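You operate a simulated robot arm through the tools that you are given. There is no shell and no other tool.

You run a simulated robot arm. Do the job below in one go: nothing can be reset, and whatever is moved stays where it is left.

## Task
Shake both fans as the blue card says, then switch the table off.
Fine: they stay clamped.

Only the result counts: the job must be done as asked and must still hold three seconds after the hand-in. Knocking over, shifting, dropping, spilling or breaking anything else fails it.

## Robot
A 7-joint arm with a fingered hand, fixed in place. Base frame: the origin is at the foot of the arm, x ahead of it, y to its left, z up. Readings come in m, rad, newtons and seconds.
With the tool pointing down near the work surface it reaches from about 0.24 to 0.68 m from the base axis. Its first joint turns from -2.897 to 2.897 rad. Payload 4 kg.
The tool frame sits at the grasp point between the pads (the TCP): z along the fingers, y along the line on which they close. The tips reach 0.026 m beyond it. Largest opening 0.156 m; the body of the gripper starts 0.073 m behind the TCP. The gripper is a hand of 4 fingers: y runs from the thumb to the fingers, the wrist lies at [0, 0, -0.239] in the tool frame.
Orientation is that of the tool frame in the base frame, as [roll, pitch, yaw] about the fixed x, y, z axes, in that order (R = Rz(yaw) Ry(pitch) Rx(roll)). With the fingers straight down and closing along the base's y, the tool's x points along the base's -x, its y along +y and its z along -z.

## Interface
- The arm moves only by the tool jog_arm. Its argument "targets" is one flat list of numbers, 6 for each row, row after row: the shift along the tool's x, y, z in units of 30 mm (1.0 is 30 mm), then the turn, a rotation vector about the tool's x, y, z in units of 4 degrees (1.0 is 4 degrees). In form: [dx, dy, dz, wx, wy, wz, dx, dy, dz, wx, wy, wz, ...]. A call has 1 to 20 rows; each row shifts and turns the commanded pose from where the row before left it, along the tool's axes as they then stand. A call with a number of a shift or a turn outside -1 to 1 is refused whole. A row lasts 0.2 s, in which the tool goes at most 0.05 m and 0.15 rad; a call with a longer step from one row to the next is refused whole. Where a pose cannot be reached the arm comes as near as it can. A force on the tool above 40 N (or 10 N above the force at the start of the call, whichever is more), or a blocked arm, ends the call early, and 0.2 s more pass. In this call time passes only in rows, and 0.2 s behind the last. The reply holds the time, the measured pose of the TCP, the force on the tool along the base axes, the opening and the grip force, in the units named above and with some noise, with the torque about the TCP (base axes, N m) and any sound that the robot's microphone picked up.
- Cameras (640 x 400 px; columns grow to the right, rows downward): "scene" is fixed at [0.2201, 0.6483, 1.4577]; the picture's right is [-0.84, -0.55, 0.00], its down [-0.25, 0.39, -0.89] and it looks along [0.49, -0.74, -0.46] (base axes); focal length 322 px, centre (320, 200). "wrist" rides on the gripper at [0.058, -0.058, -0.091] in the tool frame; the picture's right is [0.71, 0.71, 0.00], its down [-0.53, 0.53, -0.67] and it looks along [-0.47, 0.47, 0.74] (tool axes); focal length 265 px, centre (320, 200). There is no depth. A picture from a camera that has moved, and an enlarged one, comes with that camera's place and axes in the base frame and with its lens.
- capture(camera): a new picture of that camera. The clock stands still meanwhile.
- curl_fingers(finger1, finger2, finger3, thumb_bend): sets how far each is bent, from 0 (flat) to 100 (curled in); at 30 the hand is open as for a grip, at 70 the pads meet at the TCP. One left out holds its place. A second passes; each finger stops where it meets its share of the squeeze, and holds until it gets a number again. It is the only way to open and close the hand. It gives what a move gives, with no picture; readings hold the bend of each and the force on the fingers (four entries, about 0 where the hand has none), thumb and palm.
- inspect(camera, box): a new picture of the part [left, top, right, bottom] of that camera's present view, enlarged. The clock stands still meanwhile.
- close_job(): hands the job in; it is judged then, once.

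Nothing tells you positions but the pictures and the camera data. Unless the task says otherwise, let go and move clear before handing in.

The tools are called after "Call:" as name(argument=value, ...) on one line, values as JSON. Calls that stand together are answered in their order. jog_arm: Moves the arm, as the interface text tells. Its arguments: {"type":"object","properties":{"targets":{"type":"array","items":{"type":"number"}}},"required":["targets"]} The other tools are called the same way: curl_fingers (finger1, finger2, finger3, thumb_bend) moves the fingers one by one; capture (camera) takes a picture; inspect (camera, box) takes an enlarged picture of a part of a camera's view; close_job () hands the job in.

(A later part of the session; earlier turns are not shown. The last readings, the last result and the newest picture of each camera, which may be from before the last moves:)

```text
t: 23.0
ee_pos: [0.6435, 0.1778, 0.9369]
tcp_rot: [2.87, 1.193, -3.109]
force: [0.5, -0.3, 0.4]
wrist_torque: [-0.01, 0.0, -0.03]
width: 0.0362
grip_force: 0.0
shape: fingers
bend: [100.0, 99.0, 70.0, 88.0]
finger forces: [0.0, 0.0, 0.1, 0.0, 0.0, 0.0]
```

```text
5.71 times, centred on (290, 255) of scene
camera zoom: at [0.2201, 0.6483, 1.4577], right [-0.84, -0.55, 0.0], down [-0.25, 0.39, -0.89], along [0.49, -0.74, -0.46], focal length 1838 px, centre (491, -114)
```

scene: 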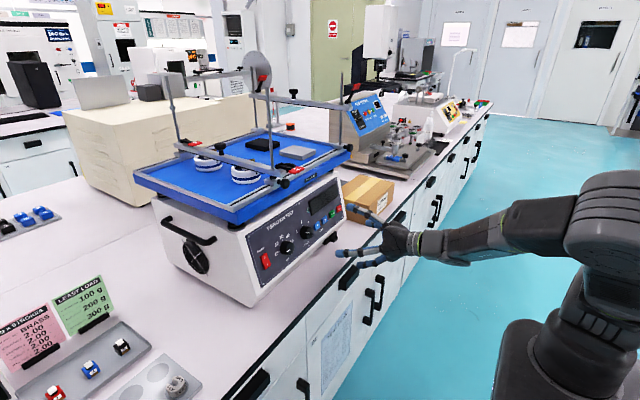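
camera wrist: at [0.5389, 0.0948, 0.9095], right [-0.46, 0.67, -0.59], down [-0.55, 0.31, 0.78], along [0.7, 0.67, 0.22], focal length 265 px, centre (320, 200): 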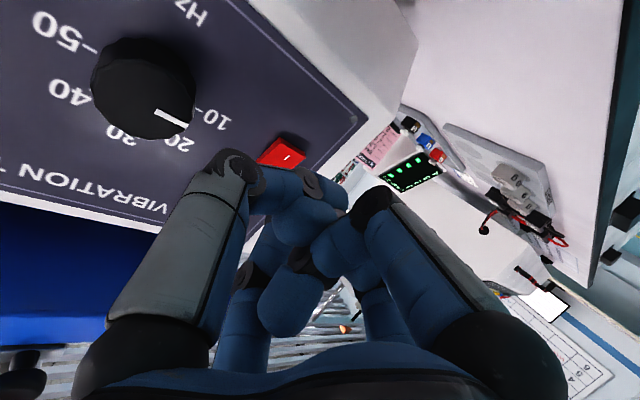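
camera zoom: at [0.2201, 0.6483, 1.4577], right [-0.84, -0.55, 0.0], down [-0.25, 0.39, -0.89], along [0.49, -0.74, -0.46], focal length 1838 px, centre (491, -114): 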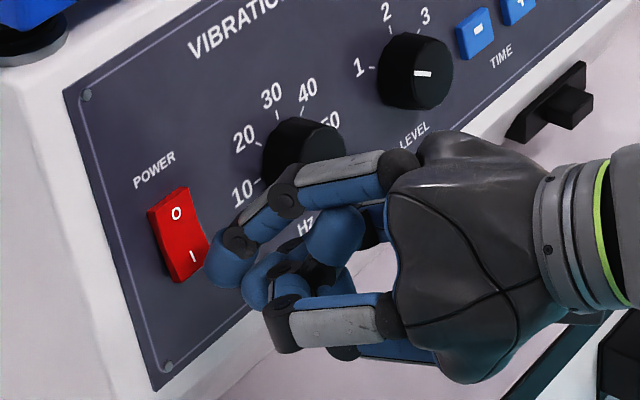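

Call:
jog_arm(targets=[-0.031, -0.023, 0.074, 0, 0, 0, -0.031, -0.023, 0.074, 0, 0, 0, -0.031, -0.023, 0.074, 0, 0, 0, -0.031, -0.023, 0.074, 0, 0, 0])

Call:
inspect(camera="scene", box=[240, 170, 360, 290])

```text
t: 24.0
ee_pos: [0.6546, 0.1783, 0.9367]
tcp_rot: [2.871, 1.193, -3.111]
force: [-0.7, -0.2, 0.8]
wrist_torque: [-0.01, -0.01, 0.0]
width: 0.036
grip_force: 0.6
shape: fingers
bend: [100.0, 99.0, 70.0, 88.0]
finger forces: [0.0, 0.1, 0.8, 0.1, 0.0, 0.1]
```

```text
3.33 times, centred on (300, 230) of scene
camera zoom: at [0.2201, 0.6483, 1.4577], right [-0.84, -0.55, 0.0], down [-0.25, 0.39, -0.89], along [0.49, -0.74, -0.46], focal length 1072 px, centre (387, 100)
```

zoom: 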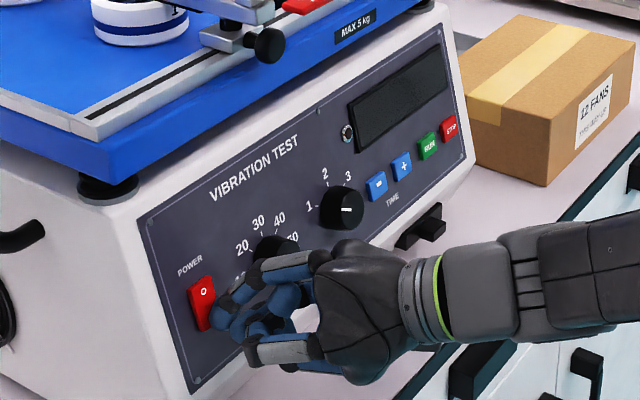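

Finger3 shows first contact at 0.8 N. I'll press a few millimetres further.

Call:
jog_arm(targets=[-0.025, -0.018, 0.059, 0, 0, 0, -0.025, -0.018, 0.059, 0, 0, 0, -0.025, -0.018, 0.059, 0, 0, 0])

Call:
inspect(camera="scene", box=[240, 170, 360, 290])

```text
t: 24.8
ee_pos: [0.6608, 0.1781, 0.9373]
tcp_rot: [2.871, 1.193, -3.112]
force: [-4.5, 0.5, 2.0]
wrist_torque: [0.01, 0.0, 0.02]
width: 0.0362
grip_force: 3.1
shape: fingers
bend: [100.0, 99.0, 71.0, 88.0]
finger forces: [0.1, 0.0, 5.9, 0.1, 0.0, 0.1]
```

```text
3.33 times, centred on (300, 230) of scene
camera zoom: at [0.2201, 0.6483, 1.4577], right [-0.84, -0.55, 0.0], down [-0.25, 0.39, -0.89], along [0.49, -0.74, -0.46], focal length 1072 px, centre (387, 100)
```

zoom: 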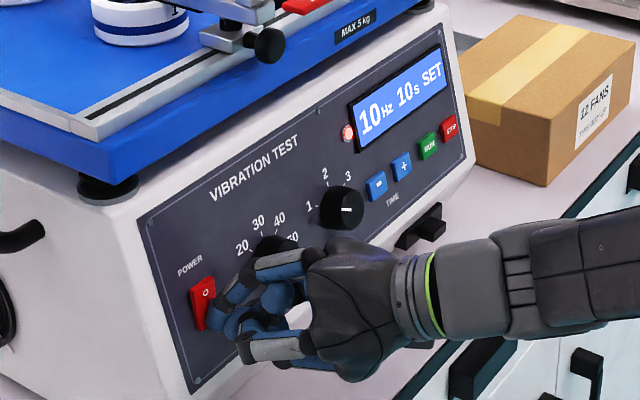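

Power is on and the display shows "10 Hz 10 s SET", so time must go from 10 to 5. I'll back off the switch and reposition in front of the Hz knob.

Call:
jog_arm(targets=[0, 0, -0.667, 0, 0, 0, 0, 0, -0.667, 0, 0, 0, 0, 0, -0.667, 0, 0, 0, -0.02, -0.39, -0.135, 0.46, -0.34, 0, -0.02, -0.39, -0.135, 0.46, -0.34, 0, -0.02, -0.39, -0.135, 0.46, -0.34, 0, -0.02, -0.39, -0.135, 0.46, -0.34, 0, -0.02, -0.39, -0.135, 0.46, -0.34, 0])

Call:
inspect(camera="scene", box=[230, 170, 390, 290])

Call:
capture(camera="wrist")

```text
t: 26.6
ee_pos: [0.6011, 0.099, 0.9644]
tcp_rot: [2.945, 1.308, 3.081]
force: [-0.3, 0.2, 0.2]
wrist_torque: [0.02, 0.01, -0.02]
width: 0.0359
grip_force: 0.1
shape: fingers
bend: [100.0, 99.0, 70.0, 88.0]
finger forces: [0.0, 0.0, 0.1, 0.0, 0.0, 0.0]
```

```text
3.33 times, centred on (310, 230) of scene
camera zoom: at [0.2201, 0.6483, 1.4577], right [-0.84, -0.55, 0.0], down [-0.25, 0.39, -0.89], along [0.49, -0.74, -0.46], focal length 1072 px, centre (353, 100)
```

zoom: 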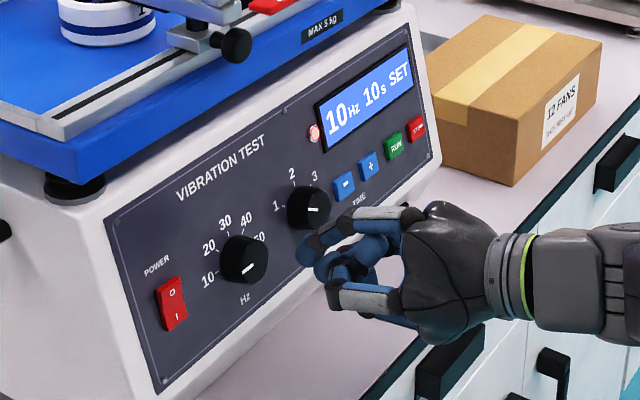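

```text
taken
camera wrist: at [0.5063, 0.0316, 0.928], right [-0.27, 0.71, -0.65], down [-0.57, 0.42, 0.7], along [0.77, 0.56, 0.29], focal length 265 px, centre (320, 200)
```

wrist: 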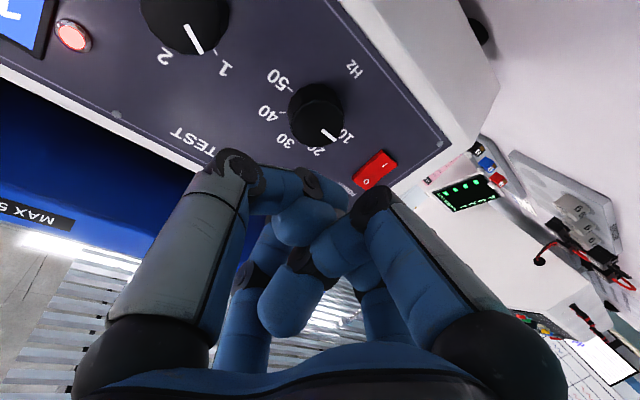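

The hand is lined up in front of Hz with about 6 cm of clearance. I'll open all four digits part-way, then pre-rotate counter-clockwise so that I can turn the knob about 140° clockwise in one grip.

Call:
curl_fingers(finger1=50, finger2=50, finger3=50, thumb_bend=50)

Call:
jog_arm(targets=[0, 0, 0, 0, 0, -1, 0, 0, 0, 0, 0, -1, 0, 0, 0, 0, 0, -1, 0, 0, 0, 0, 0, -1, 0, 0, 0, 0, 0, -1, 0, 0, 0, 0, 0, -1, 0, 0, 0, 0, 0, -1, 0, 0, 0, 0, 0, -1, 0, 0, 0, 0, 0, -1, 0, 0, 0, 0, 0, -1, 0, 0, 0, 0, 0, -1, 0, 0, 0, 0, 0, -1, 0, 0, 0, 0, 0, -1, 0, 0, 0, 0, 0, -1, 0, 0, 0, 0, 0, -1, 0, 0, 0, 0, 0, -1, 0, 0, 0, 0, 0, -1, 0, 0, 0, 0, 0, -1, 0, 0, 0, 0, 0, -1, 0, 0, 0, 0, 0, -1])

Call:
inspect(camera="scene", box=[230, 170, 390, 290])

Call:
capture(camera="wrist")

```text
t: 27.6
ee_pos: [0.6016, 0.0992, 0.9639]
tcp_rot: [2.95, 1.309, 3.084]
force: [0.0, -0.4, -0.3]
wrist_torque: [-0.03, 0.0, -0.01]
width: 0.0505
grip_force: 0.1
shape: fingers
bend: [50.0, 50.0, 50.0, 50.0]
finger forces: [0.1, 0.0, 0.0, 0.0, 0.1, 0.0]
```

```text
t: 31.8
ee_pos: [0.6012, 0.0998, 0.9635]
tcp_rot: [-1.835, 0.215, -1.487]
force: [0.5, -0.5, 0.3]
wrist_torque: [-0.03, 0.0, 0.04]
width: 0.0506
grip_force: 0.0
shape: fingers
bend: [50.0, 50.0, 50.0, 50.0]
finger forces: [0.0, 0.0, 0.1, 0.1, 0.0, 0.0]
```

```text
3.33 times, centred on (310, 230) of scene
camera zoom: at [0.2201, 0.6483, 1.4577], right [-0.84, -0.55, 0.0], down [-0.25, 0.39, -0.89], along [0.49, -0.74, -0.46], focal length 1072 px, centre (353, 100)
```

zoom: 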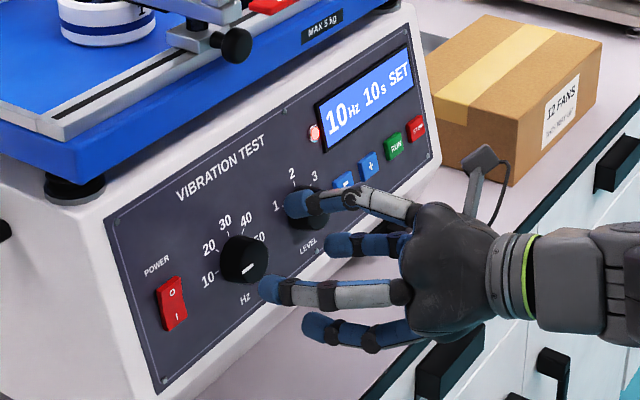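

```text
taken
camera wrist: at [0.5341, 0.02, 1.0287], right [-0.14, -0.56, -0.82], down [-0.83, 0.52, -0.21], along [0.54, 0.65, -0.53], focal length 265 px, centre (320, 200)
```

wrist: 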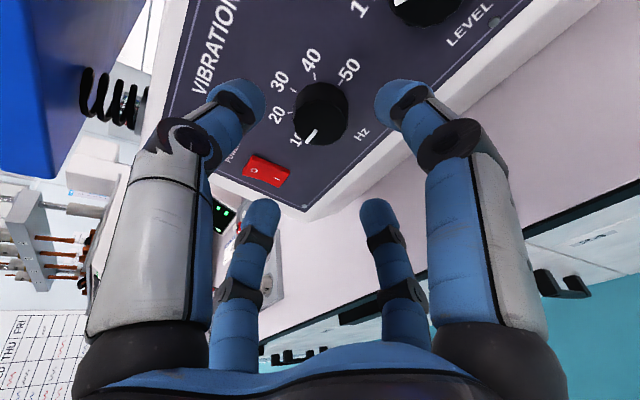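

The knob's projection matches my estimate of its face at (0.671, 0.107, 0.947). I'll try to align the hand axis with the panel normal and finish the counter-clockwise pre-rotation.

Call:
jog_arm(targets=[-0.063, 0.081, 0.029, 0.67, 0.527, 0, -0.063, 0.081, 0.029, 0.67, 0.527, 0, -0.063, 0.081, 0.029, 0.67, 0.527, 0])

```text
t: 32.6
ee_pos: [0.6041, 0.1055, 0.9976]
tcp_rot: [-1.73, 0.195, -1.605]
force: [1.0, 0.1, 0.9]
wrist_torque: [-0.03, 0.02, 0.03]
width: 0.0505
grip_force: 0.0
shape: fingers
bend: [50.0, 50.0, 50.0, 50.0]
finger forces: [0.0, 0.1, 0.0, 0.0, 0.1, 0.0]
out of reach, approached as far as the arm can: row 1, 2, 3
```

Full alignment is beyond the arm's reach here and it drifted up. I'll go back to the reachable orientation (about 10° off the knob axis) and come nearer, where there may be more room.

Call:
jog_arm(targets=[0.167, 0.326, 0.191, -0.67, -0.527, 0, 0.167, 0.326, 0.191, -0.67, -0.527, 0, 0.167, 0.326, 0.191, -0.67, -0.527, 0])

Call:
capture(camera="wrist")

```text
t: 33.4
ee_pos: [0.6162, 0.0955, 0.9633]
tcp_rot: [-1.835, 0.219, -1.487]
force: [0.2, -0.2, 0.8]
wrist_torque: [0.01, 0.02, -0.02]
width: 0.0507
grip_force: 0.0
shape: fingers
bend: [50.0, 50.0, 50.0, 50.0]
finger forces: [0.0, 0.1, 0.1, 0.0, 0.0, 0.1]
```

```text
taken
camera wrist: at [0.5485, 0.0177, 1.0284], right [-0.14, -0.56, -0.82], down [-0.83, 0.52, -0.21], along [0.54, 0.65, -0.53], focal length 265 px, centre (320, 200)
```

wrist: 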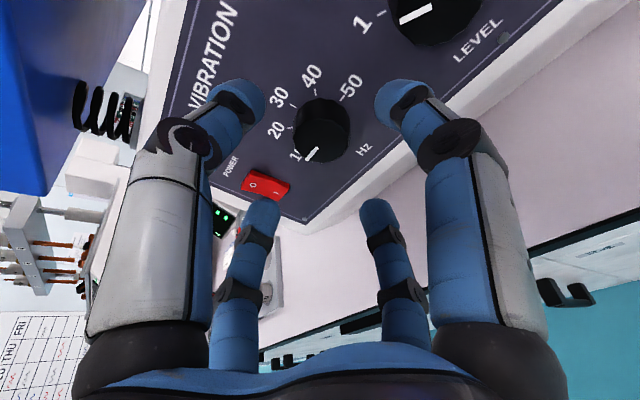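

Call:
jog_arm(targets=[0, 0, 0, 0, 0, -1, 0, 0, 0, 0, 0, -1, 0, 0, 0, 0, 0, -1, 0, 0, 0, 0, 0, -1, 0, 0, 0, 0, 0, -1, 0, 0, 0, 0, 0, -1, 0, 0, 0, 0, 0, -1, 0, 0, 0, 0.26, 0.585, 0, 0, 0, 0, 0.26, 0.585, 0])

Call:
curl_fingers(finger1=48, finger2=48, finger3=48, thumb_bend=48)

Call:
capture(camera="wrist")

```text
t: 35.4
ee_pos: [0.6165, 0.0986, 0.9741]
tcp_rot: [-1.786, -0.273, -1.442]
force: [0.2, 0.7, -0.1]
wrist_torque: [0.01, -0.02, 0.0]
width: 0.0505
grip_force: 0.1
shape: fingers
bend: [50.0, 50.0, 50.0, 50.0]
finger forces: [0.1, 0.0, 0.0, 0.0, 0.0, 0.0]
out of reach, approached as far as the arm can: row 9
```

```text
t: 36.4
ee_pos: [0.6155, 0.0971, 0.9732]
tcp_rot: [-1.787, -0.272, -1.441]
force: [-0.5, 0.0, -0.1]
wrist_torque: [-0.01, 0.0, 0.0]
width: 0.0563
grip_force: 0.0
shape: fingers
bend: [48.0, 48.0, 48.0, 48.0]
finger forces: [0.0, 0.0, 0.2, 0.0, 0.0, 0.0]
```

```text
taken
camera wrist: at [0.5442, 0.0534, 1.0617], right [-0.04, -0.88, -0.47], down [-0.81, 0.31, -0.5], along [0.58, 0.37, -0.73], focal length 265 px, centre (320, 200)
```

wrist: 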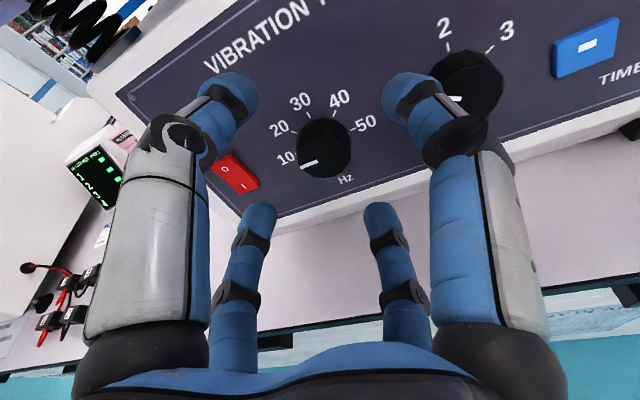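

I improved the alignment to about 5° off the knob axis. I'll move closer along the axis, correct the small upward drift, and check that it can be reached.

Call:
jog_arm(targets=[-0.137, 0.185, 0.325, 0, 0, 0, -0.137, 0.185, 0.325, 0, 0, 0])

Call:
capture(camera="wrist")

Call:
inspect(camera="scene", box=[230, 180, 350, 270])

```text
t: 37.0
ee_pos: [0.6321, 0.1057, 0.9707]
tcp_rot: [-1.786, -0.273, -1.441]
force: [0.0, -0.3, 0.5]
wrist_torque: [0.03, 0.02, 0.01]
width: 0.056
grip_force: 0.0
shape: fingers
bend: [48.0, 48.0, 48.0, 48.0]
finger forces: [0.0, 0.0, 0.1, 0.2, 0.0, 0.1]
out of reach, approached as far as the arm can: row 1, 2
```

```text
taken
camera wrist: at [0.5609, 0.0611, 1.0596], right [-0.04, -0.88, -0.47], down [-0.81, 0.3, -0.5], along [0.58, 0.37, -0.73], focal length 265 px, centre (320, 200)
```

wrist: 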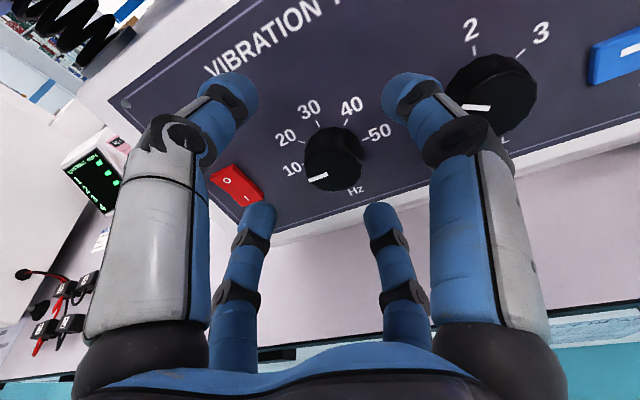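

```text
4.44 times, centred on (290, 225) of scene
camera zoom: at [0.2201, 0.6483, 1.4577], right [-0.84, -0.55, 0.0], down [-0.25, 0.39, -0.89], along [0.49, -0.74, -0.46], focal length 1429 px, centre (453, 89)
```

zoom: 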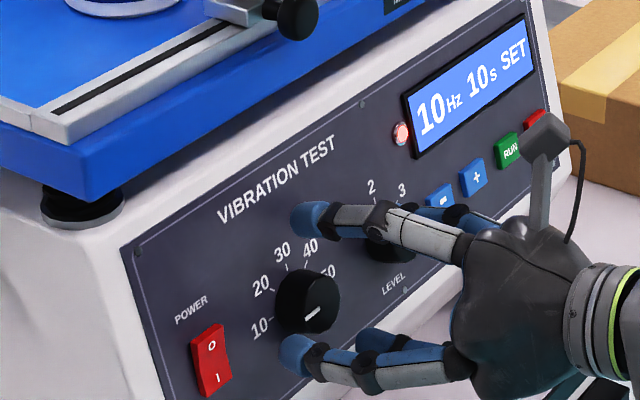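

Call:
jog_arm(targets=[0.025, 0.18, 0.03, -0.41, -0.38, 0, 0.025, 0.18, 0.03, -0.41, -0.38, 0])

Call:
capture(camera="wrist")

Call:
inspect(camera="scene", box=[230, 180, 350, 270])

```text
t: 37.6
ee_pos: [0.6327, 0.1007, 0.9599]
tcp_rot: [-1.849, -0.26, -1.392]
force: [-0.3, 0.3, -0.5]
wrist_torque: [-0.01, 0.01, 0.0]
width: 0.0562
grip_force: 0.0
shape: fingers
bend: [48.0, 48.0, 48.0, 48.0]
finger forces: [0.0, 0.1, 0.1, 0.1, 0.0, 0.1]
```

```text
taken
camera wrist: at [0.568, 0.0536, 1.054], right [-0.04, -0.88, -0.47], down [-0.85, 0.28, -0.45], along [0.52, 0.39, -0.76], focal length 265 px, centre (320, 200)
```

wrist: 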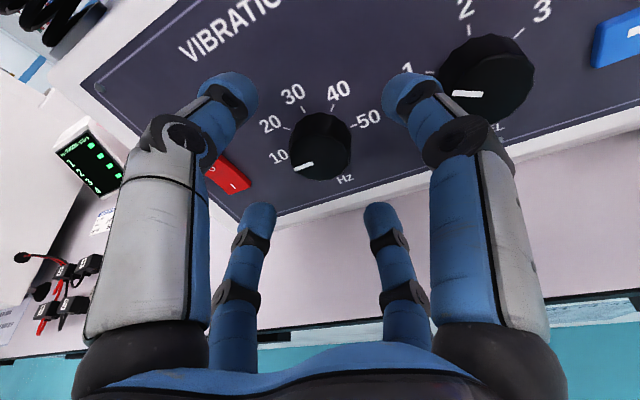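

```text
4.44 times, centred on (290, 225) of scene
camera zoom: at [0.2201, 0.6483, 1.4577], right [-0.84, -0.55, 0.0], down [-0.25, 0.39, -0.89], along [0.49, -0.74, -0.46], focal length 1429 px, centre (453, 89)
```

zoom: 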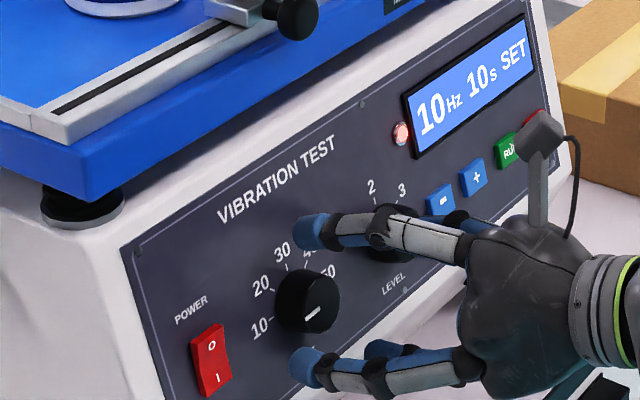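

The hand is centred on the Hz knob. I'll advance along the tool axis in small steps until the open digits surround the knob, watching the forces.

Call:
jog_arm(targets=[0, 0, 0.15, 0, 0, 0, 0, 0, 0.15, 0, 0, 0, 0, 0, 0.1, 0, 0, 0])

Call:
capture(camera="wrist")

Call:
inspect(camera="scene", box=[230, 180, 350, 270])

```text
t: 38.4
ee_pos: [0.6444, 0.1029, 0.9583]
tcp_rot: [-1.849, -0.261, -1.391]
force: [0.0, 0.4, 0.1]
wrist_torque: [0.01, 0.03, -0.01]
width: 0.0564
grip_force: 0.1
shape: fingers
bend: [48.0, 48.0, 48.0, 48.0]
finger forces: [0.0, 0.0, 0.0, 0.0, 0.1, 0.1]
```

```text
taken
camera wrist: at [0.5796, 0.0545, 1.0506], right [-0.04, -0.88, -0.47], down [-0.85, 0.28, -0.45], along [0.52, 0.39, -0.76], focal length 265 px, centre (320, 200)
```

wrist: 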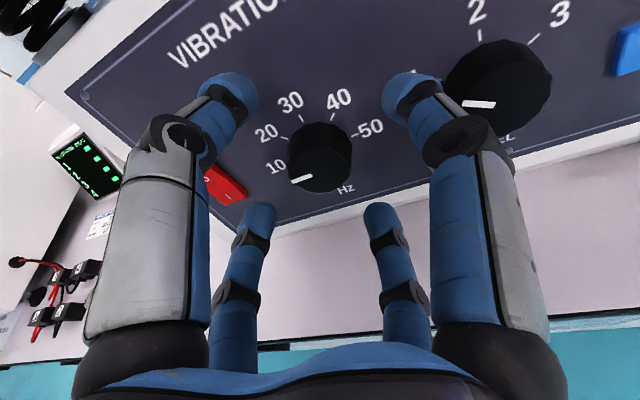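

```text
4.44 times, centred on (290, 225) of scene
camera zoom: at [0.2201, 0.6483, 1.4577], right [-0.84, -0.55, 0.0], down [-0.25, 0.39, -0.89], along [0.49, -0.74, -0.46], focal length 1429 px, centre (453, 89)
```

zoom: 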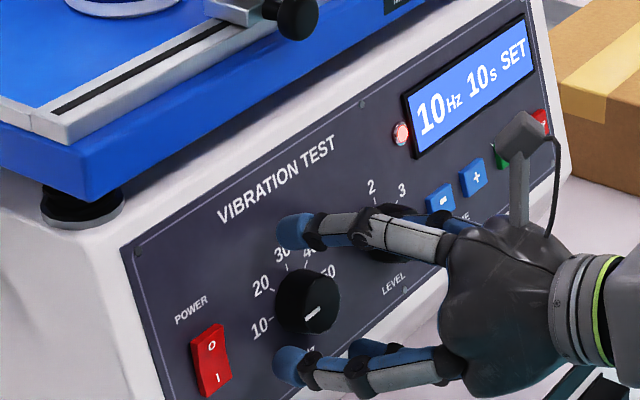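

Call:
jog_arm(targets=[0, 0, 0.08, 0, 0, 0, 0, 0, 0.08, 0, 0, 0, 0, 0, 0.08, 0, 0, 0])

Call:
capture(camera="wrist")

```text
t: 39.2
ee_pos: [0.6519, 0.1017, 0.9554]
tcp_rot: [-1.851, -0.263, -1.392]
force: [0.9, 0.8, -0.5]
wrist_torque: [0.03, 0.03, 0.01]
width: 0.0563
grip_force: 0.0
shape: fingers
bend: [48.0, 48.0, 48.0, 48.0]
finger forces: [0.1, 0.0, 0.0, 0.1, 0.0, 0.0]
```

```text
taken
camera wrist: at [0.5871, 0.0551, 1.0492], right [-0.04, -0.88, -0.47], down [-0.85, 0.28, -0.45], along [0.52, 0.39, -0.76], focal length 265 px, centre (320, 200)
```

wrist: 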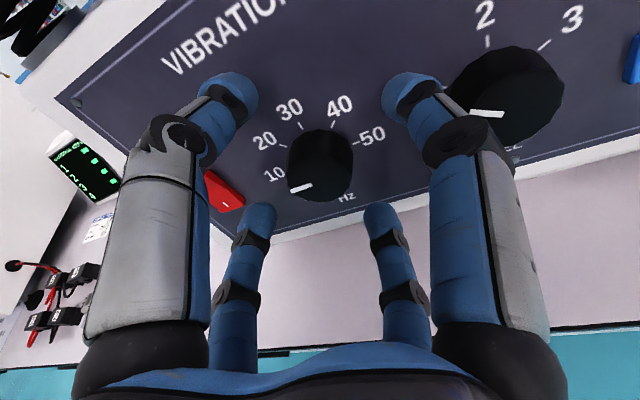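

Call:
jog_arm(targets=[0, 0, 0.08, 0, 0, 0])

Call:
curl_fingers(finger1=62, finger2=62, finger3=62, thumb_bend=62)

Call:
capture(camera="wrist")

Call:
inspect(camera="scene", box=[230, 180, 350, 270])

```text
t: 39.6
ee_pos: [0.6527, 0.1028, 0.9548]
tcp_rot: [-1.85, -0.259, -1.39]
force: [0.4, 0.1, -0.6]
wrist_torque: [0.01, -0.02, -0.01]
width: 0.0567
grip_force: 0.0
shape: fingers
bend: [48.0, 48.0, 48.0, 48.0]
finger forces: [0.1, 0.1, 0.0, 0.0, 0.1, 0.1]
```

```text
t: 40.6
ee_pos: [0.6539, 0.1024, 0.9539]
tcp_rot: [-1.85, -0.259, -1.389]
force: [-1.2, 2.3, -3.1]
wrist_torque: [0.02, 0.09, 0.06]
width: 0.018
grip_force: 2.2
shape: fingers
bend: [62.0, 60.0, 60.0, 62.0]
finger forces: [0.1, 2.1, 2.3, 0.0, 0.0, 0.0]
```

```text
taken
camera wrist: at [0.5893, 0.0559, 1.0481], right [-0.04, -0.88, -0.47], down [-0.85, 0.28, -0.45], along [0.52, 0.39, -0.76], focal length 265 px, centre (320, 200)
```

wrist: 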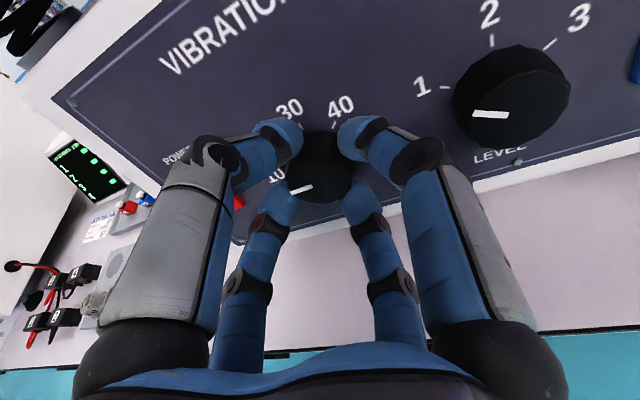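

```text
4.44 times, centred on (290, 225) of scene
camera zoom: at [0.2201, 0.6483, 1.4577], right [-0.84, -0.55, 0.0], down [-0.25, 0.39, -0.89], along [0.49, -0.74, -0.46], focal length 1429 px, centre (453, 89)
```

zoom: 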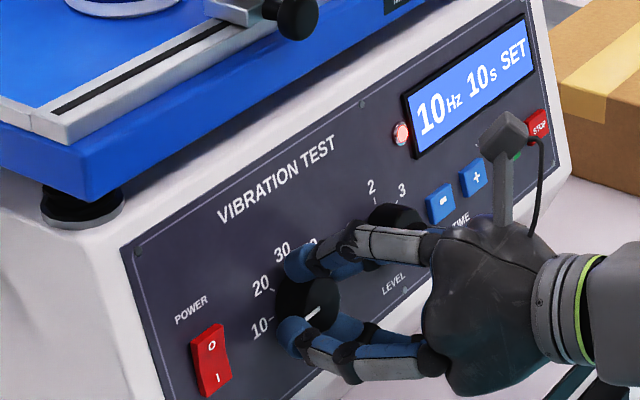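

Fingers 2 and 3 touch the knob but finger1 and the thumb do not, so the knob sits slightly toward +y/-x of the tool. I'll shift by about 1.5 mm and close more.

Call:
jog_arm(targets=[-0.05, 0.05, 0.05, 0, 0, 0])

Call:
curl_fingers(finger1=68, finger2=68, finger3=68, thumb_bend=68)

Call:
capture(camera="wrist")

```text
t: 41.0
ee_pos: [0.6542, 0.1025, 0.9534]
tcp_rot: [-1.851, -0.26, -1.39]
force: [-3.1, 0.2, 0.7]
wrist_torque: [0.02, 0.04, 0.02]
width: 0.018
grip_force: 2.6
shape: fingers
bend: [62.0, 60.0, 60.0, 62.0]
finger forces: [0.1, 1.8, 1.8, 0.0, 0.3, 0.0]
```

```text
t: 42.0
ee_pos: [0.6548, 0.1035, 0.9528]
tcp_rot: [-1.85, -0.261, -1.391]
force: [-1.7, -1.4, 2.2]
wrist_torque: [-0.01, -0.05, -0.01]
width: 0.0152
grip_force: 12.3
shape: fingers
bend: [63.0, 61.0, 61.0, 64.0]
finger forces: [5.2, 6.2, 5.9, 0.0, 7.7, 0.0]
```

```text
taken
camera wrist: at [0.5898, 0.0569, 1.0463], right [-0.04, -0.88, -0.47], down [-0.85, 0.28, -0.45], along [0.52, 0.39, -0.76], focal length 265 px, centre (320, 200)
```

wrist: 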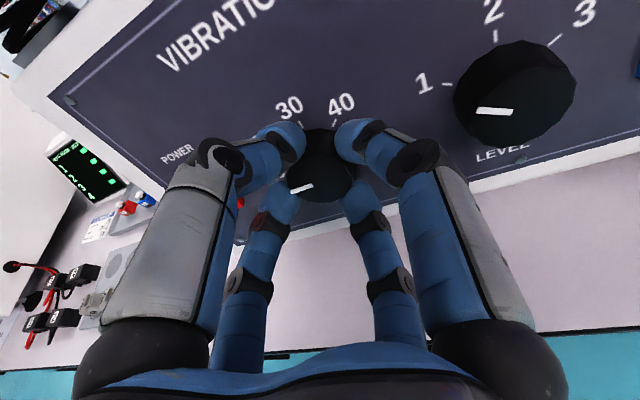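

All four digits now grip the knob at about 6 N each. I'll turn it a little clockwise and check that the knob follows and that forces stay low.

Call:
jog_arm(targets=[0, 0, 0, 0, 0, 1, 0, 0, 0, 0, 0, 1, 0, 0, 0, 0, 0, 1, 0, 0, 0, 0, 0, 1, 0, 0, 0, 0, 0, 1])

Call:
capture(camera="wrist")

Call:
inspect(camera="scene", box=[230, 180, 350, 270])

```text
t: 43.2
ee_pos: [0.6537, 0.1025, 0.9542]
tcp_rot: [-1.841, 0.077, -1.486]
force: [-3.2, -3.4, 2.6]
wrist_torque: [0.0, -0.13, -0.06]
width: 0.015
grip_force: 13.1
shape: fingers
bend: [63.0, 61.0, 61.0, 64.0]
finger forces: [5.5, 6.0, 5.9, 0.0, 8.1, 0.0]
```

```text
taken
camera wrist: at [0.5873, 0.0341, 1.0284], right [-0.13, -0.67, -0.73], down [-0.83, 0.48, -0.29], along [0.54, 0.57, -0.62], focal length 265 px, centre (320, 200)
```

wrist: 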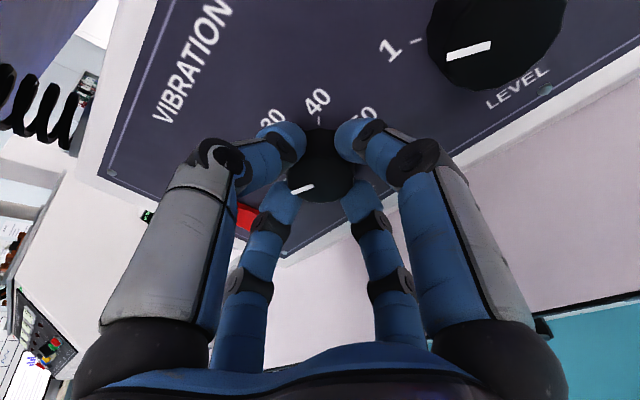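

```text
4.44 times, centred on (290, 225) of scene
camera zoom: at [0.2201, 0.6483, 1.4577], right [-0.84, -0.55, 0.0], down [-0.25, 0.39, -0.89], along [0.49, -0.74, -0.46], focal length 1429 px, centre (453, 89)
```

zoom: 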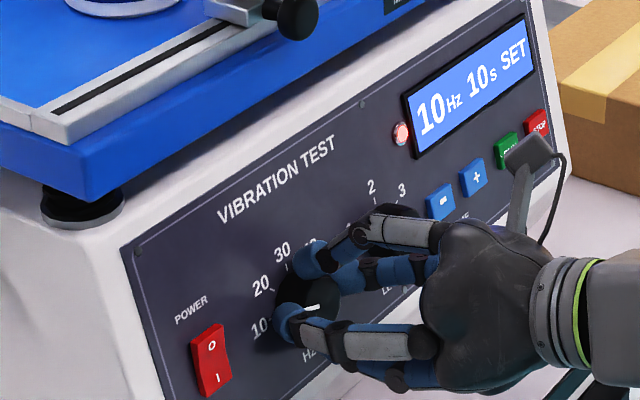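

The knob follows the hand: the mark stays fixed relative to the fingers while the panel turns. I'll carry on clockwise and check the display.

Call:
jog_arm(targets=[0, 0, 0, 0, 0, 1, 0, 0, 0, 0, 0, 1, 0, 0, 0, 0, 0, 1, 0, 0, 0, 0, 0, 1, 0, 0, 0, 0, 0, 1, 0, 0, 0, 0, 0, 1, 0, 0, 0, 0, 0, 1, 0, 0, 0, 0, 0, 1, 0, 0, 0, 0, 0, 1, 0, 0, 0, 0, 0, 1])

Call:
capture(camera="wrist")

Call:
inspect(camera="scene", box=[230, 180, 350, 270])

```text
t: 45.4
ee_pos: [0.6552, 0.1035, 0.953]
tcp_rot: [-1.942, 0.744, -1.72]
force: [-5.3, -5.7, -3.2]
wrist_torque: [-0.11, -0.06, -0.16]
width: 0.0154
grip_force: 13.4
shape: fingers
bend: [62.0, 61.0, 62.0, 64.0]
finger forces: [6.5, 6.9, 5.4, 0.0, 8.1, 0.0]
```

```text
taken
camera wrist: at [0.5756, 0.0129, 0.978], right [-0.26, -0.04, -0.96], down [-0.72, 0.67, 0.17], along [0.64, 0.74, -0.2], focal length 265 px, centre (320, 200)
```

wrist: 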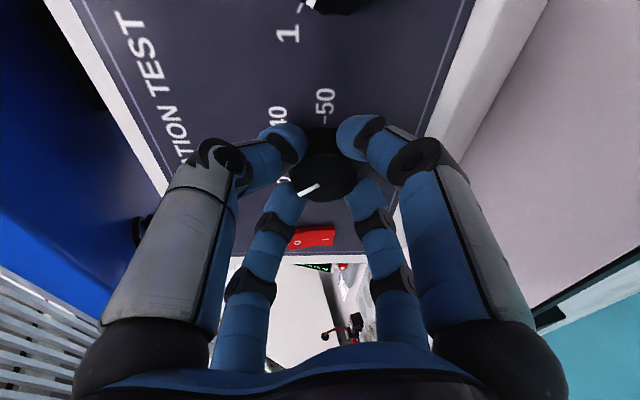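

```text
4.44 times, centred on (290, 225) of scene
camera zoom: at [0.2201, 0.6483, 1.4577], right [-0.84, -0.55, 0.0], down [-0.25, 0.39, -0.89], along [0.49, -0.74, -0.46], focal length 1429 px, centre (453, 89)
```

zoom: 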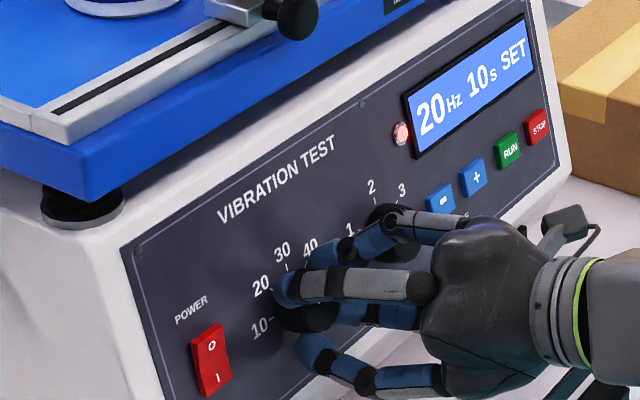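

The display now shows 20 Hz after about 60° of turn. I'll keep turning.

Call:
jog_arm(targets=[0, 0, 0, 0, 0, 1, 0, 0, 0, 0, 0, 1, 0, 0, 0, 0, 0, 1, 0, 0, 0, 0, 0, 1, 0, 0, 0, 0, 0, 1, 0, 0, 0, 0, 0, 1, 0, 0, 0, 0, 0, 1, 0, 0, 0, 0, 0, 1, 0, 0, 0, 0, 0, 1, 0, 0, 0, 0, 0, 1, 0, 0, 0, 0, 0, 1, 0, 0, 0, 0, 0, 1, 0, 0, 0, 0, 0, 1, 0, 0, 0, 0, 0, 1, 0, 0, 0, 0, 0, 1])

Call:
capture(camera="wrist")

Call:
inspect(camera="scene", box=[230, 180, 350, 270])

```text
t: 48.6
ee_pos: [0.6557, 0.1047, 0.9531]
tcp_rot: [2.412, 1.2, 2.486]
force: [-10.5, -5.6, -9.6]
wrist_torque: [-0.13, 0.2, -0.24]
width: 0.0162
grip_force: 14.7
shape: fingers
bend: [61.0, 62.0, 63.0, 64.0]
finger forces: [7.4, 5.6, 5.6, 0.0, 11.3, 0.1]
```

```text
taken
camera wrist: at [0.5528, 0.0513, 0.9099], right [-0.23, 0.84, -0.49], down [-0.51, 0.32, 0.8], along [0.83, 0.43, 0.35], focal length 265 px, centre (320, 200)
```

wrist: 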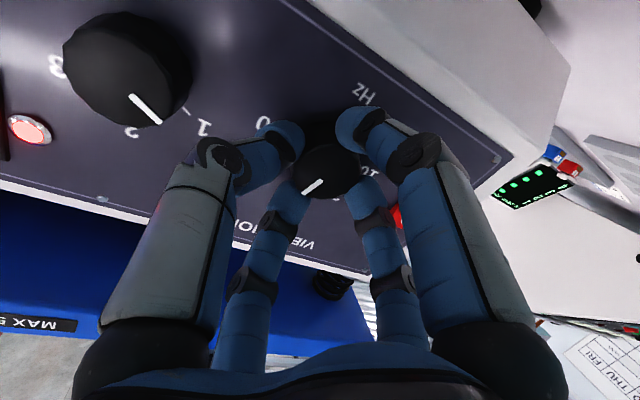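

```text
4.44 times, centred on (290, 225) of scene
camera zoom: at [0.2201, 0.6483, 1.4577], right [-0.84, -0.55, 0.0], down [-0.25, 0.39, -0.89], along [0.49, -0.74, -0.46], focal length 1429 px, centre (453, 89)
```

zoom: 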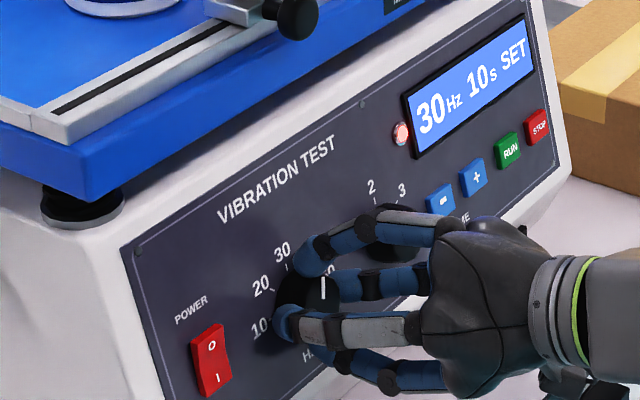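

Now at 30 Hz, with the pointer about vertical. I'll continue toward 40 in a few more rows.

Call:
jog_arm(targets=[0, 0, 0, 0, 0, 1, 0, 0, 0, 0, 0, 1, 0, 0, 0, 0, 0, 1, 0, 0, 0, 0, 0, 1, 0, 0, 0, 0, 0, 1, 0, 0, 0, 0, 0, 1, 0, 0, 0, 0, 0, 1, 0, 0, 0, 0, 0, 1])

Call:
inspect(camera="scene", box=[230, 180, 350, 270])

Call:
capture(camera="wrist")

```text
t: 50.4
ee_pos: [0.6522, 0.1141, 0.9728]
tcp_rot: [2.229, 1.112, 2.28]
force: [2.8, -23.3, -20.0]
wrist_torque: [-0.54, 0.23, -0.49]
width: 0.0253
grip_force: 14.5
shape: fingers
bend: [56.0, 67.0, 67.0, 59.0]
finger forces: [15.7, 0.1, 0.0, 0.1, 13.7, 0.0]
out of reach, approached as far as the arm can: row 1, 2, 3, 4, 5, 6, 7, 8
```

```text
4.44 times, centred on (290, 225) of scene
camera zoom: at [0.2201, 0.6483, 1.4577], right [-0.84, -0.55, 0.0], down [-0.25, 0.39, -0.89], along [0.49, -0.74, -0.46], focal length 1429 px, centre (453, 89)
```

zoom: 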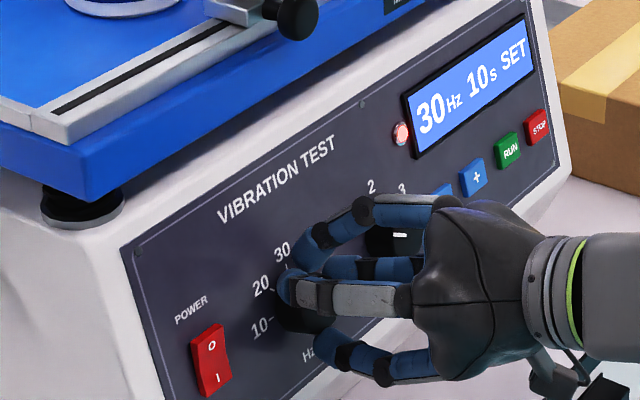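

```text
taken
camera wrist: at [0.5477, 0.0711, 0.9253], right [-0.2, 0.9, -0.39], down [-0.49, 0.25, 0.84], along [0.85, 0.36, 0.39], focal length 265 px, centre (320, 200)
```

wrist: 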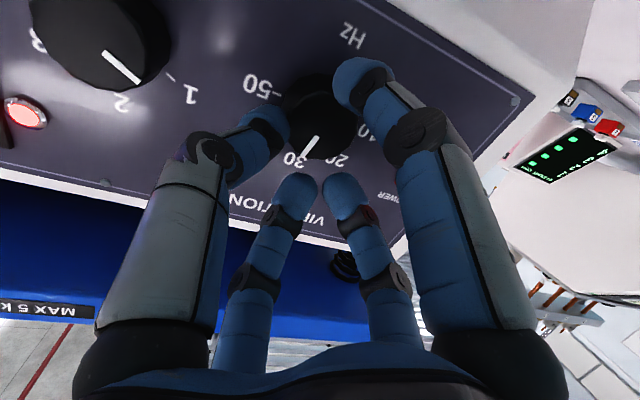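

The wrist hit its turn limit and the hand drifted off centre; the display still reads 30 Hz. I'll release, back off and re-grip with the hand turned back.

Call:
curl_fingers(finger1=46, finger2=46, finger3=46, thumb_bend=46)

Call:
jog_arm(targets=[0, 0, -0.5, 0, 0, 0, 0, 0, -0.5, 0, 0, 0, 0, 0, -0.5, 0, 0, 0])

Call:
capture(camera="wrist")

Call:
inspect(camera="scene", box=[230, 180, 350, 270])

```text
t: 51.4
ee_pos: [0.6526, 0.119, 0.9753]
tcp_rot: [2.214, 1.115, 2.277]
force: [0.0, -0.6, 0.2]
wrist_torque: [-0.02, 0.0, -0.01]
width: 0.0619
grip_force: 0.1
shape: fingers
bend: [46.0, 46.0, 46.0, 46.0]
finger forces: [0.0, 0.1, 0.1, 0.0, 0.0, 0.0]
```

```text
t: 52.2
ee_pos: [0.6105, 0.1153, 0.9873]
tcp_rot: [2.218, 1.114, 2.278]
force: [-0.1, -0.8, 0.9]
wrist_torque: [-0.01, -0.03, 0.01]
width: 0.062
grip_force: 0.1
shape: fingers
bend: [46.0, 46.0, 46.0, 46.0]
finger forces: [0.0, 0.0, 0.1, 0.1, 0.0, 0.1]
```

```text
taken
camera wrist: at [0.5061, 0.0701, 0.9388], right [-0.21, 0.9, -0.39], down [-0.49, 0.24, 0.83], along [0.84, 0.37, 0.39], focal length 265 px, centre (320, 200)
```

wrist: 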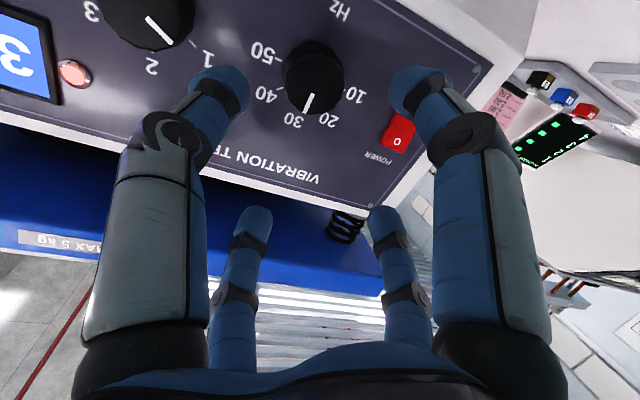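

```text
4.44 times, centred on (290, 225) of scene
camera zoom: at [0.2201, 0.6483, 1.4577], right [-0.84, -0.55, 0.0], down [-0.25, 0.39, -0.89], along [0.49, -0.74, -0.46], focal length 1429 px, centre (453, 89)
```

zoom: 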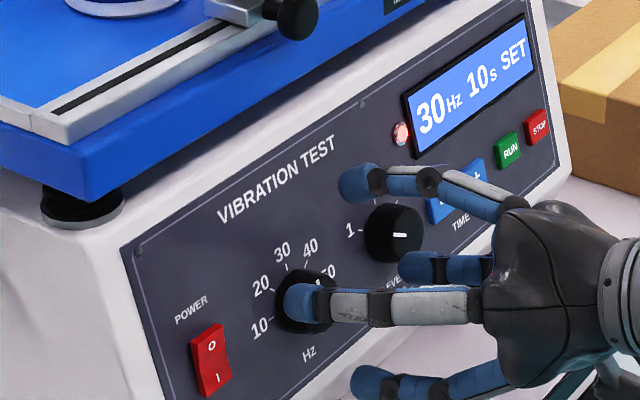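

Call:
jog_arm(targets=[0, 0, 0, 0, 0, -1, 0, 0, 0, 0, 0, -1, 0, 0, 0, 0, 0, -1, 0, 0, 0, 0, 0, -1, 0, 0, 0, 0, 0, -1, 0, 0, 0, 0, 0, -1, 0, 0, 0, 0, 0, -1, 0, 0, 0, 0, 0, -1, 0, 0, 0, 0, 0, -1, 0, 0, 0, 0, 0, -1, 0, 0, 0, 0, 0, -1, 0, 0, 0, 0, 0, -1, 0, 0, 0, 0, 0, -1, 0, 0, 0, 0, 0, -1, 0, 0, 0, 0, 0, -1, 0, 0, 0, 0, 0, -1, 0, 0, 0, 0, 0, -1, 0, 0, 0, 0, 0, -1, 0.443, 0.103, 0.338, 0, 0, 0, 0.443, 0.103, 0.338, 0, 0, 0])

Call:
capture(camera="wrist")

Call:
inspect(camera="scene", box=[230, 180, 350, 270])

```text
t: 56.4
ee_pos: [0.6271, 0.0998, 0.9609]
tcp_rot: [-1.913, 0.656, -1.671]
force: [0.1, -0.1, 0.7]
wrist_torque: [-0.02, -0.02, -0.01]
width: 0.0622
grip_force: 0.1
shape: fingers
bend: [46.0, 46.0, 46.0, 46.0]
finger forces: [0.0, 0.0, 0.0, 0.0, 0.0, 0.1]
```

```text
taken
camera wrist: at [0.5495, 0.0091, 0.9922], right [-0.25, -0.13, -0.96], down [-0.74, 0.66, 0.11], along [0.62, 0.74, -0.26], focal length 265 px, centre (320, 200)
```

wrist: 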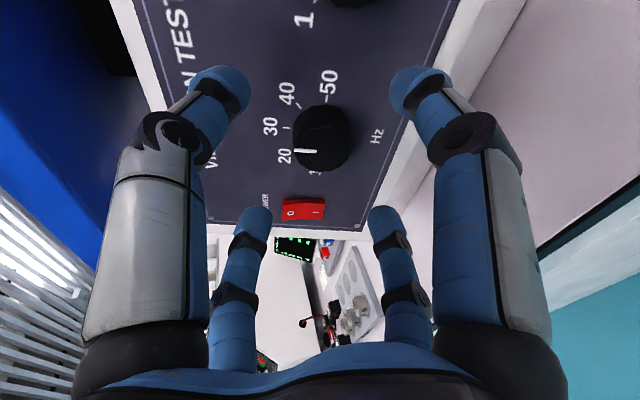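

```text
4.44 times, centred on (290, 225) of scene
camera zoom: at [0.2201, 0.6483, 1.4577], right [-0.84, -0.55, 0.0], down [-0.25, 0.39, -0.89], along [0.49, -0.74, -0.46], focal length 1429 px, centre (453, 89)
```

zoom: 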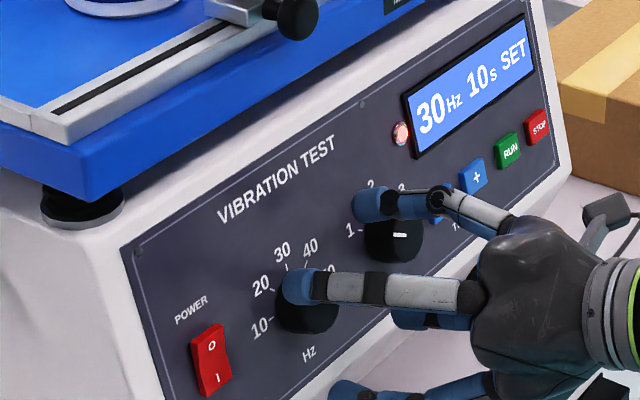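

The hand is re-oriented and centred. I'll advance about 28 mm and close on the knob again.

Call:
jog_arm(targets=[0, 0, 0.24, 0, 0, 0, 0, 0, 0.24, 0, 0, 0, 0, 0, 0.24, 0, 0, 0, 0, 0, 0.22, 0, 0, 0])

Call:
curl_fingers(finger1=68, finger2=68, finger3=68, thumb_bend=68)

Call:
capture(camera="wrist")

```text
t: 57.4
ee_pos: [0.6521, 0.102, 0.9533]
tcp_rot: [-1.912, 0.659, -1.67]
force: [0.3, 0.4, -0.8]
wrist_torque: [0.01, 0.02, 0.0]
width: 0.0621
grip_force: 0.0
shape: fingers
bend: [46.0, 46.0, 46.0, 46.0]
finger forces: [0.0, 0.0, 0.1, 0.0, 0.1, 0.0]
```

```text
t: 58.4
ee_pos: [0.6527, 0.1024, 0.9523]
tcp_rot: [-1.914, 0.66, -1.672]
force: [0.5, 1.5, -0.4]
wrist_torque: [-0.01, 0.01, -0.03]
width: 0.0154
grip_force: 11.3
shape: fingers
bend: [62.0, 60.0, 62.0, 64.0]
finger forces: [5.2, 6.5, 5.6, 0.1, 5.9, 0.0]
```

```text
taken
camera wrist: at [0.5762, 0.0125, 0.9852], right [-0.25, -0.13, -0.96], down [-0.74, 0.66, 0.11], along [0.62, 0.74, -0.26], focal length 265 px, centre (320, 200)
```

wrist: 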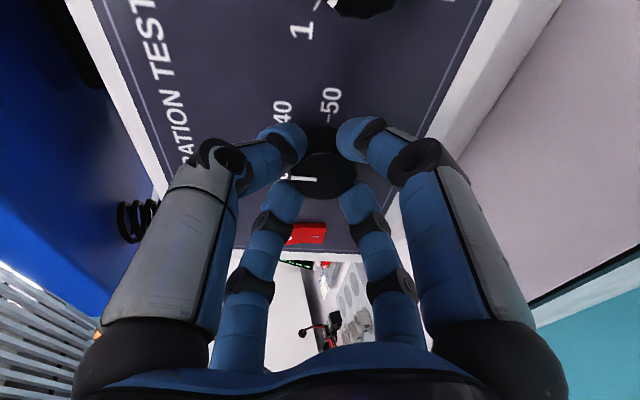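

Good even grip again. I'll turn about 40° clockwise and check the display.

Call:
jog_arm(targets=[0, 0, 0, 0, 0, 1, 0, 0, 0, 0, 0, 1, 0, 0, 0, 0, 0, 1, 0, 0, 0, 0, 0, 1, 0, 0, 0, 0, 0, 1, 0, 0, 0, 0, 0, 1, 0, 0, 0, 0, 0, 1, 0, 0, 0, 0, 0, 1, 0, 0, 0, 0, 0, 1, 0, 0, 0, 0, 0, 1, 0, 0, 0, 0, 0, 1])

Call:
inspect(camera="scene", box=[230, 180, 350, 270])

Call:
capture(camera="wrist")

```text
t: 60.8
ee_pos: [0.6536, 0.1016, 0.9531]
tcp_rot: [-2.752, 1.28, -2.623]
force: [-1.4, -2.5, -5.6]
wrist_torque: [-0.05, 0.07, -0.06]
width: 0.0158
grip_force: 12.2
shape: fingers
bend: [62.0, 61.0, 63.0, 64.0]
finger forces: [6.5, 6.1, 5.1, 0.0, 6.5, 0.0]
```

```text
4.44 times, centred on (290, 225) of scene
camera zoom: at [0.2201, 0.6483, 1.4577], right [-0.84, -0.55, 0.0], down [-0.25, 0.39, -0.89], along [0.49, -0.74, -0.46], focal length 1429 px, centre (453, 89)
```

zoom: 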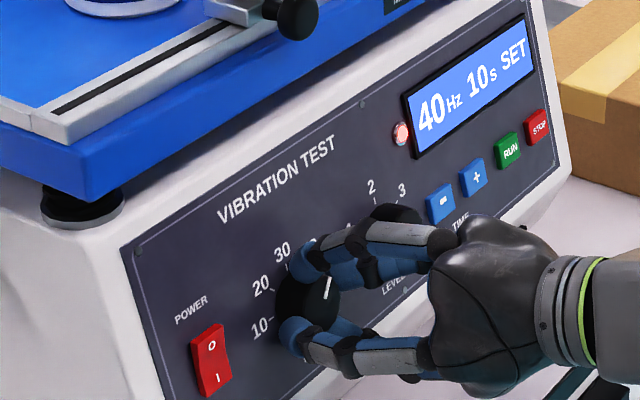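

```text
taken
camera wrist: at [0.5586, 0.0275, 0.9283], right [-0.28, 0.59, -0.75], down [-0.58, 0.52, 0.62], along [0.76, 0.61, 0.2], focal length 265 px, centre (320, 200)
```

wrist: 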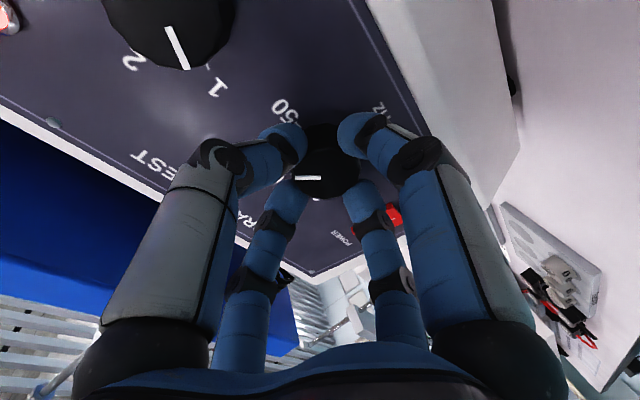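

The display reads 40 Hz. The pointer is only just past the 30/40 midpoint, so I'll turn about 14° more to centre it on 40.

Call:
jog_arm(targets=[0, 0, 0, 0, 0, 1, 0, 0, 0, 0, 0, 1, 0, 0, 0, 0, 0, 1, 0, 0, 0, 0, 0, 0.6])

Call:
inspect(camera="scene", box=[230, 180, 350, 270])

```text
t: 61.8
ee_pos: [0.6534, 0.1037, 0.9528]
tcp_rot: [2.682, 1.269, 2.775]
force: [-3.6, -4.4, -7.4]
wrist_torque: [-0.13, 0.07, -0.1]
width: 0.0157
grip_force: 12.8
shape: fingers
bend: [62.0, 61.0, 63.0, 64.0]
finger forces: [6.7, 5.9, 5.4, 0.0, 7.4, 0.0]
```

```text
4.44 times, centred on (290, 225) of scene
camera zoom: at [0.2201, 0.6483, 1.4577], right [-0.84, -0.55, 0.0], down [-0.25, 0.39, -0.89], along [0.49, -0.74, -0.46], focal length 1429 px, centre (453, 89)
```

zoom: 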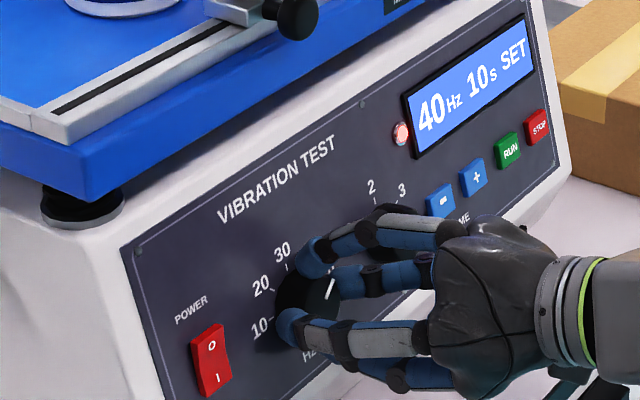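

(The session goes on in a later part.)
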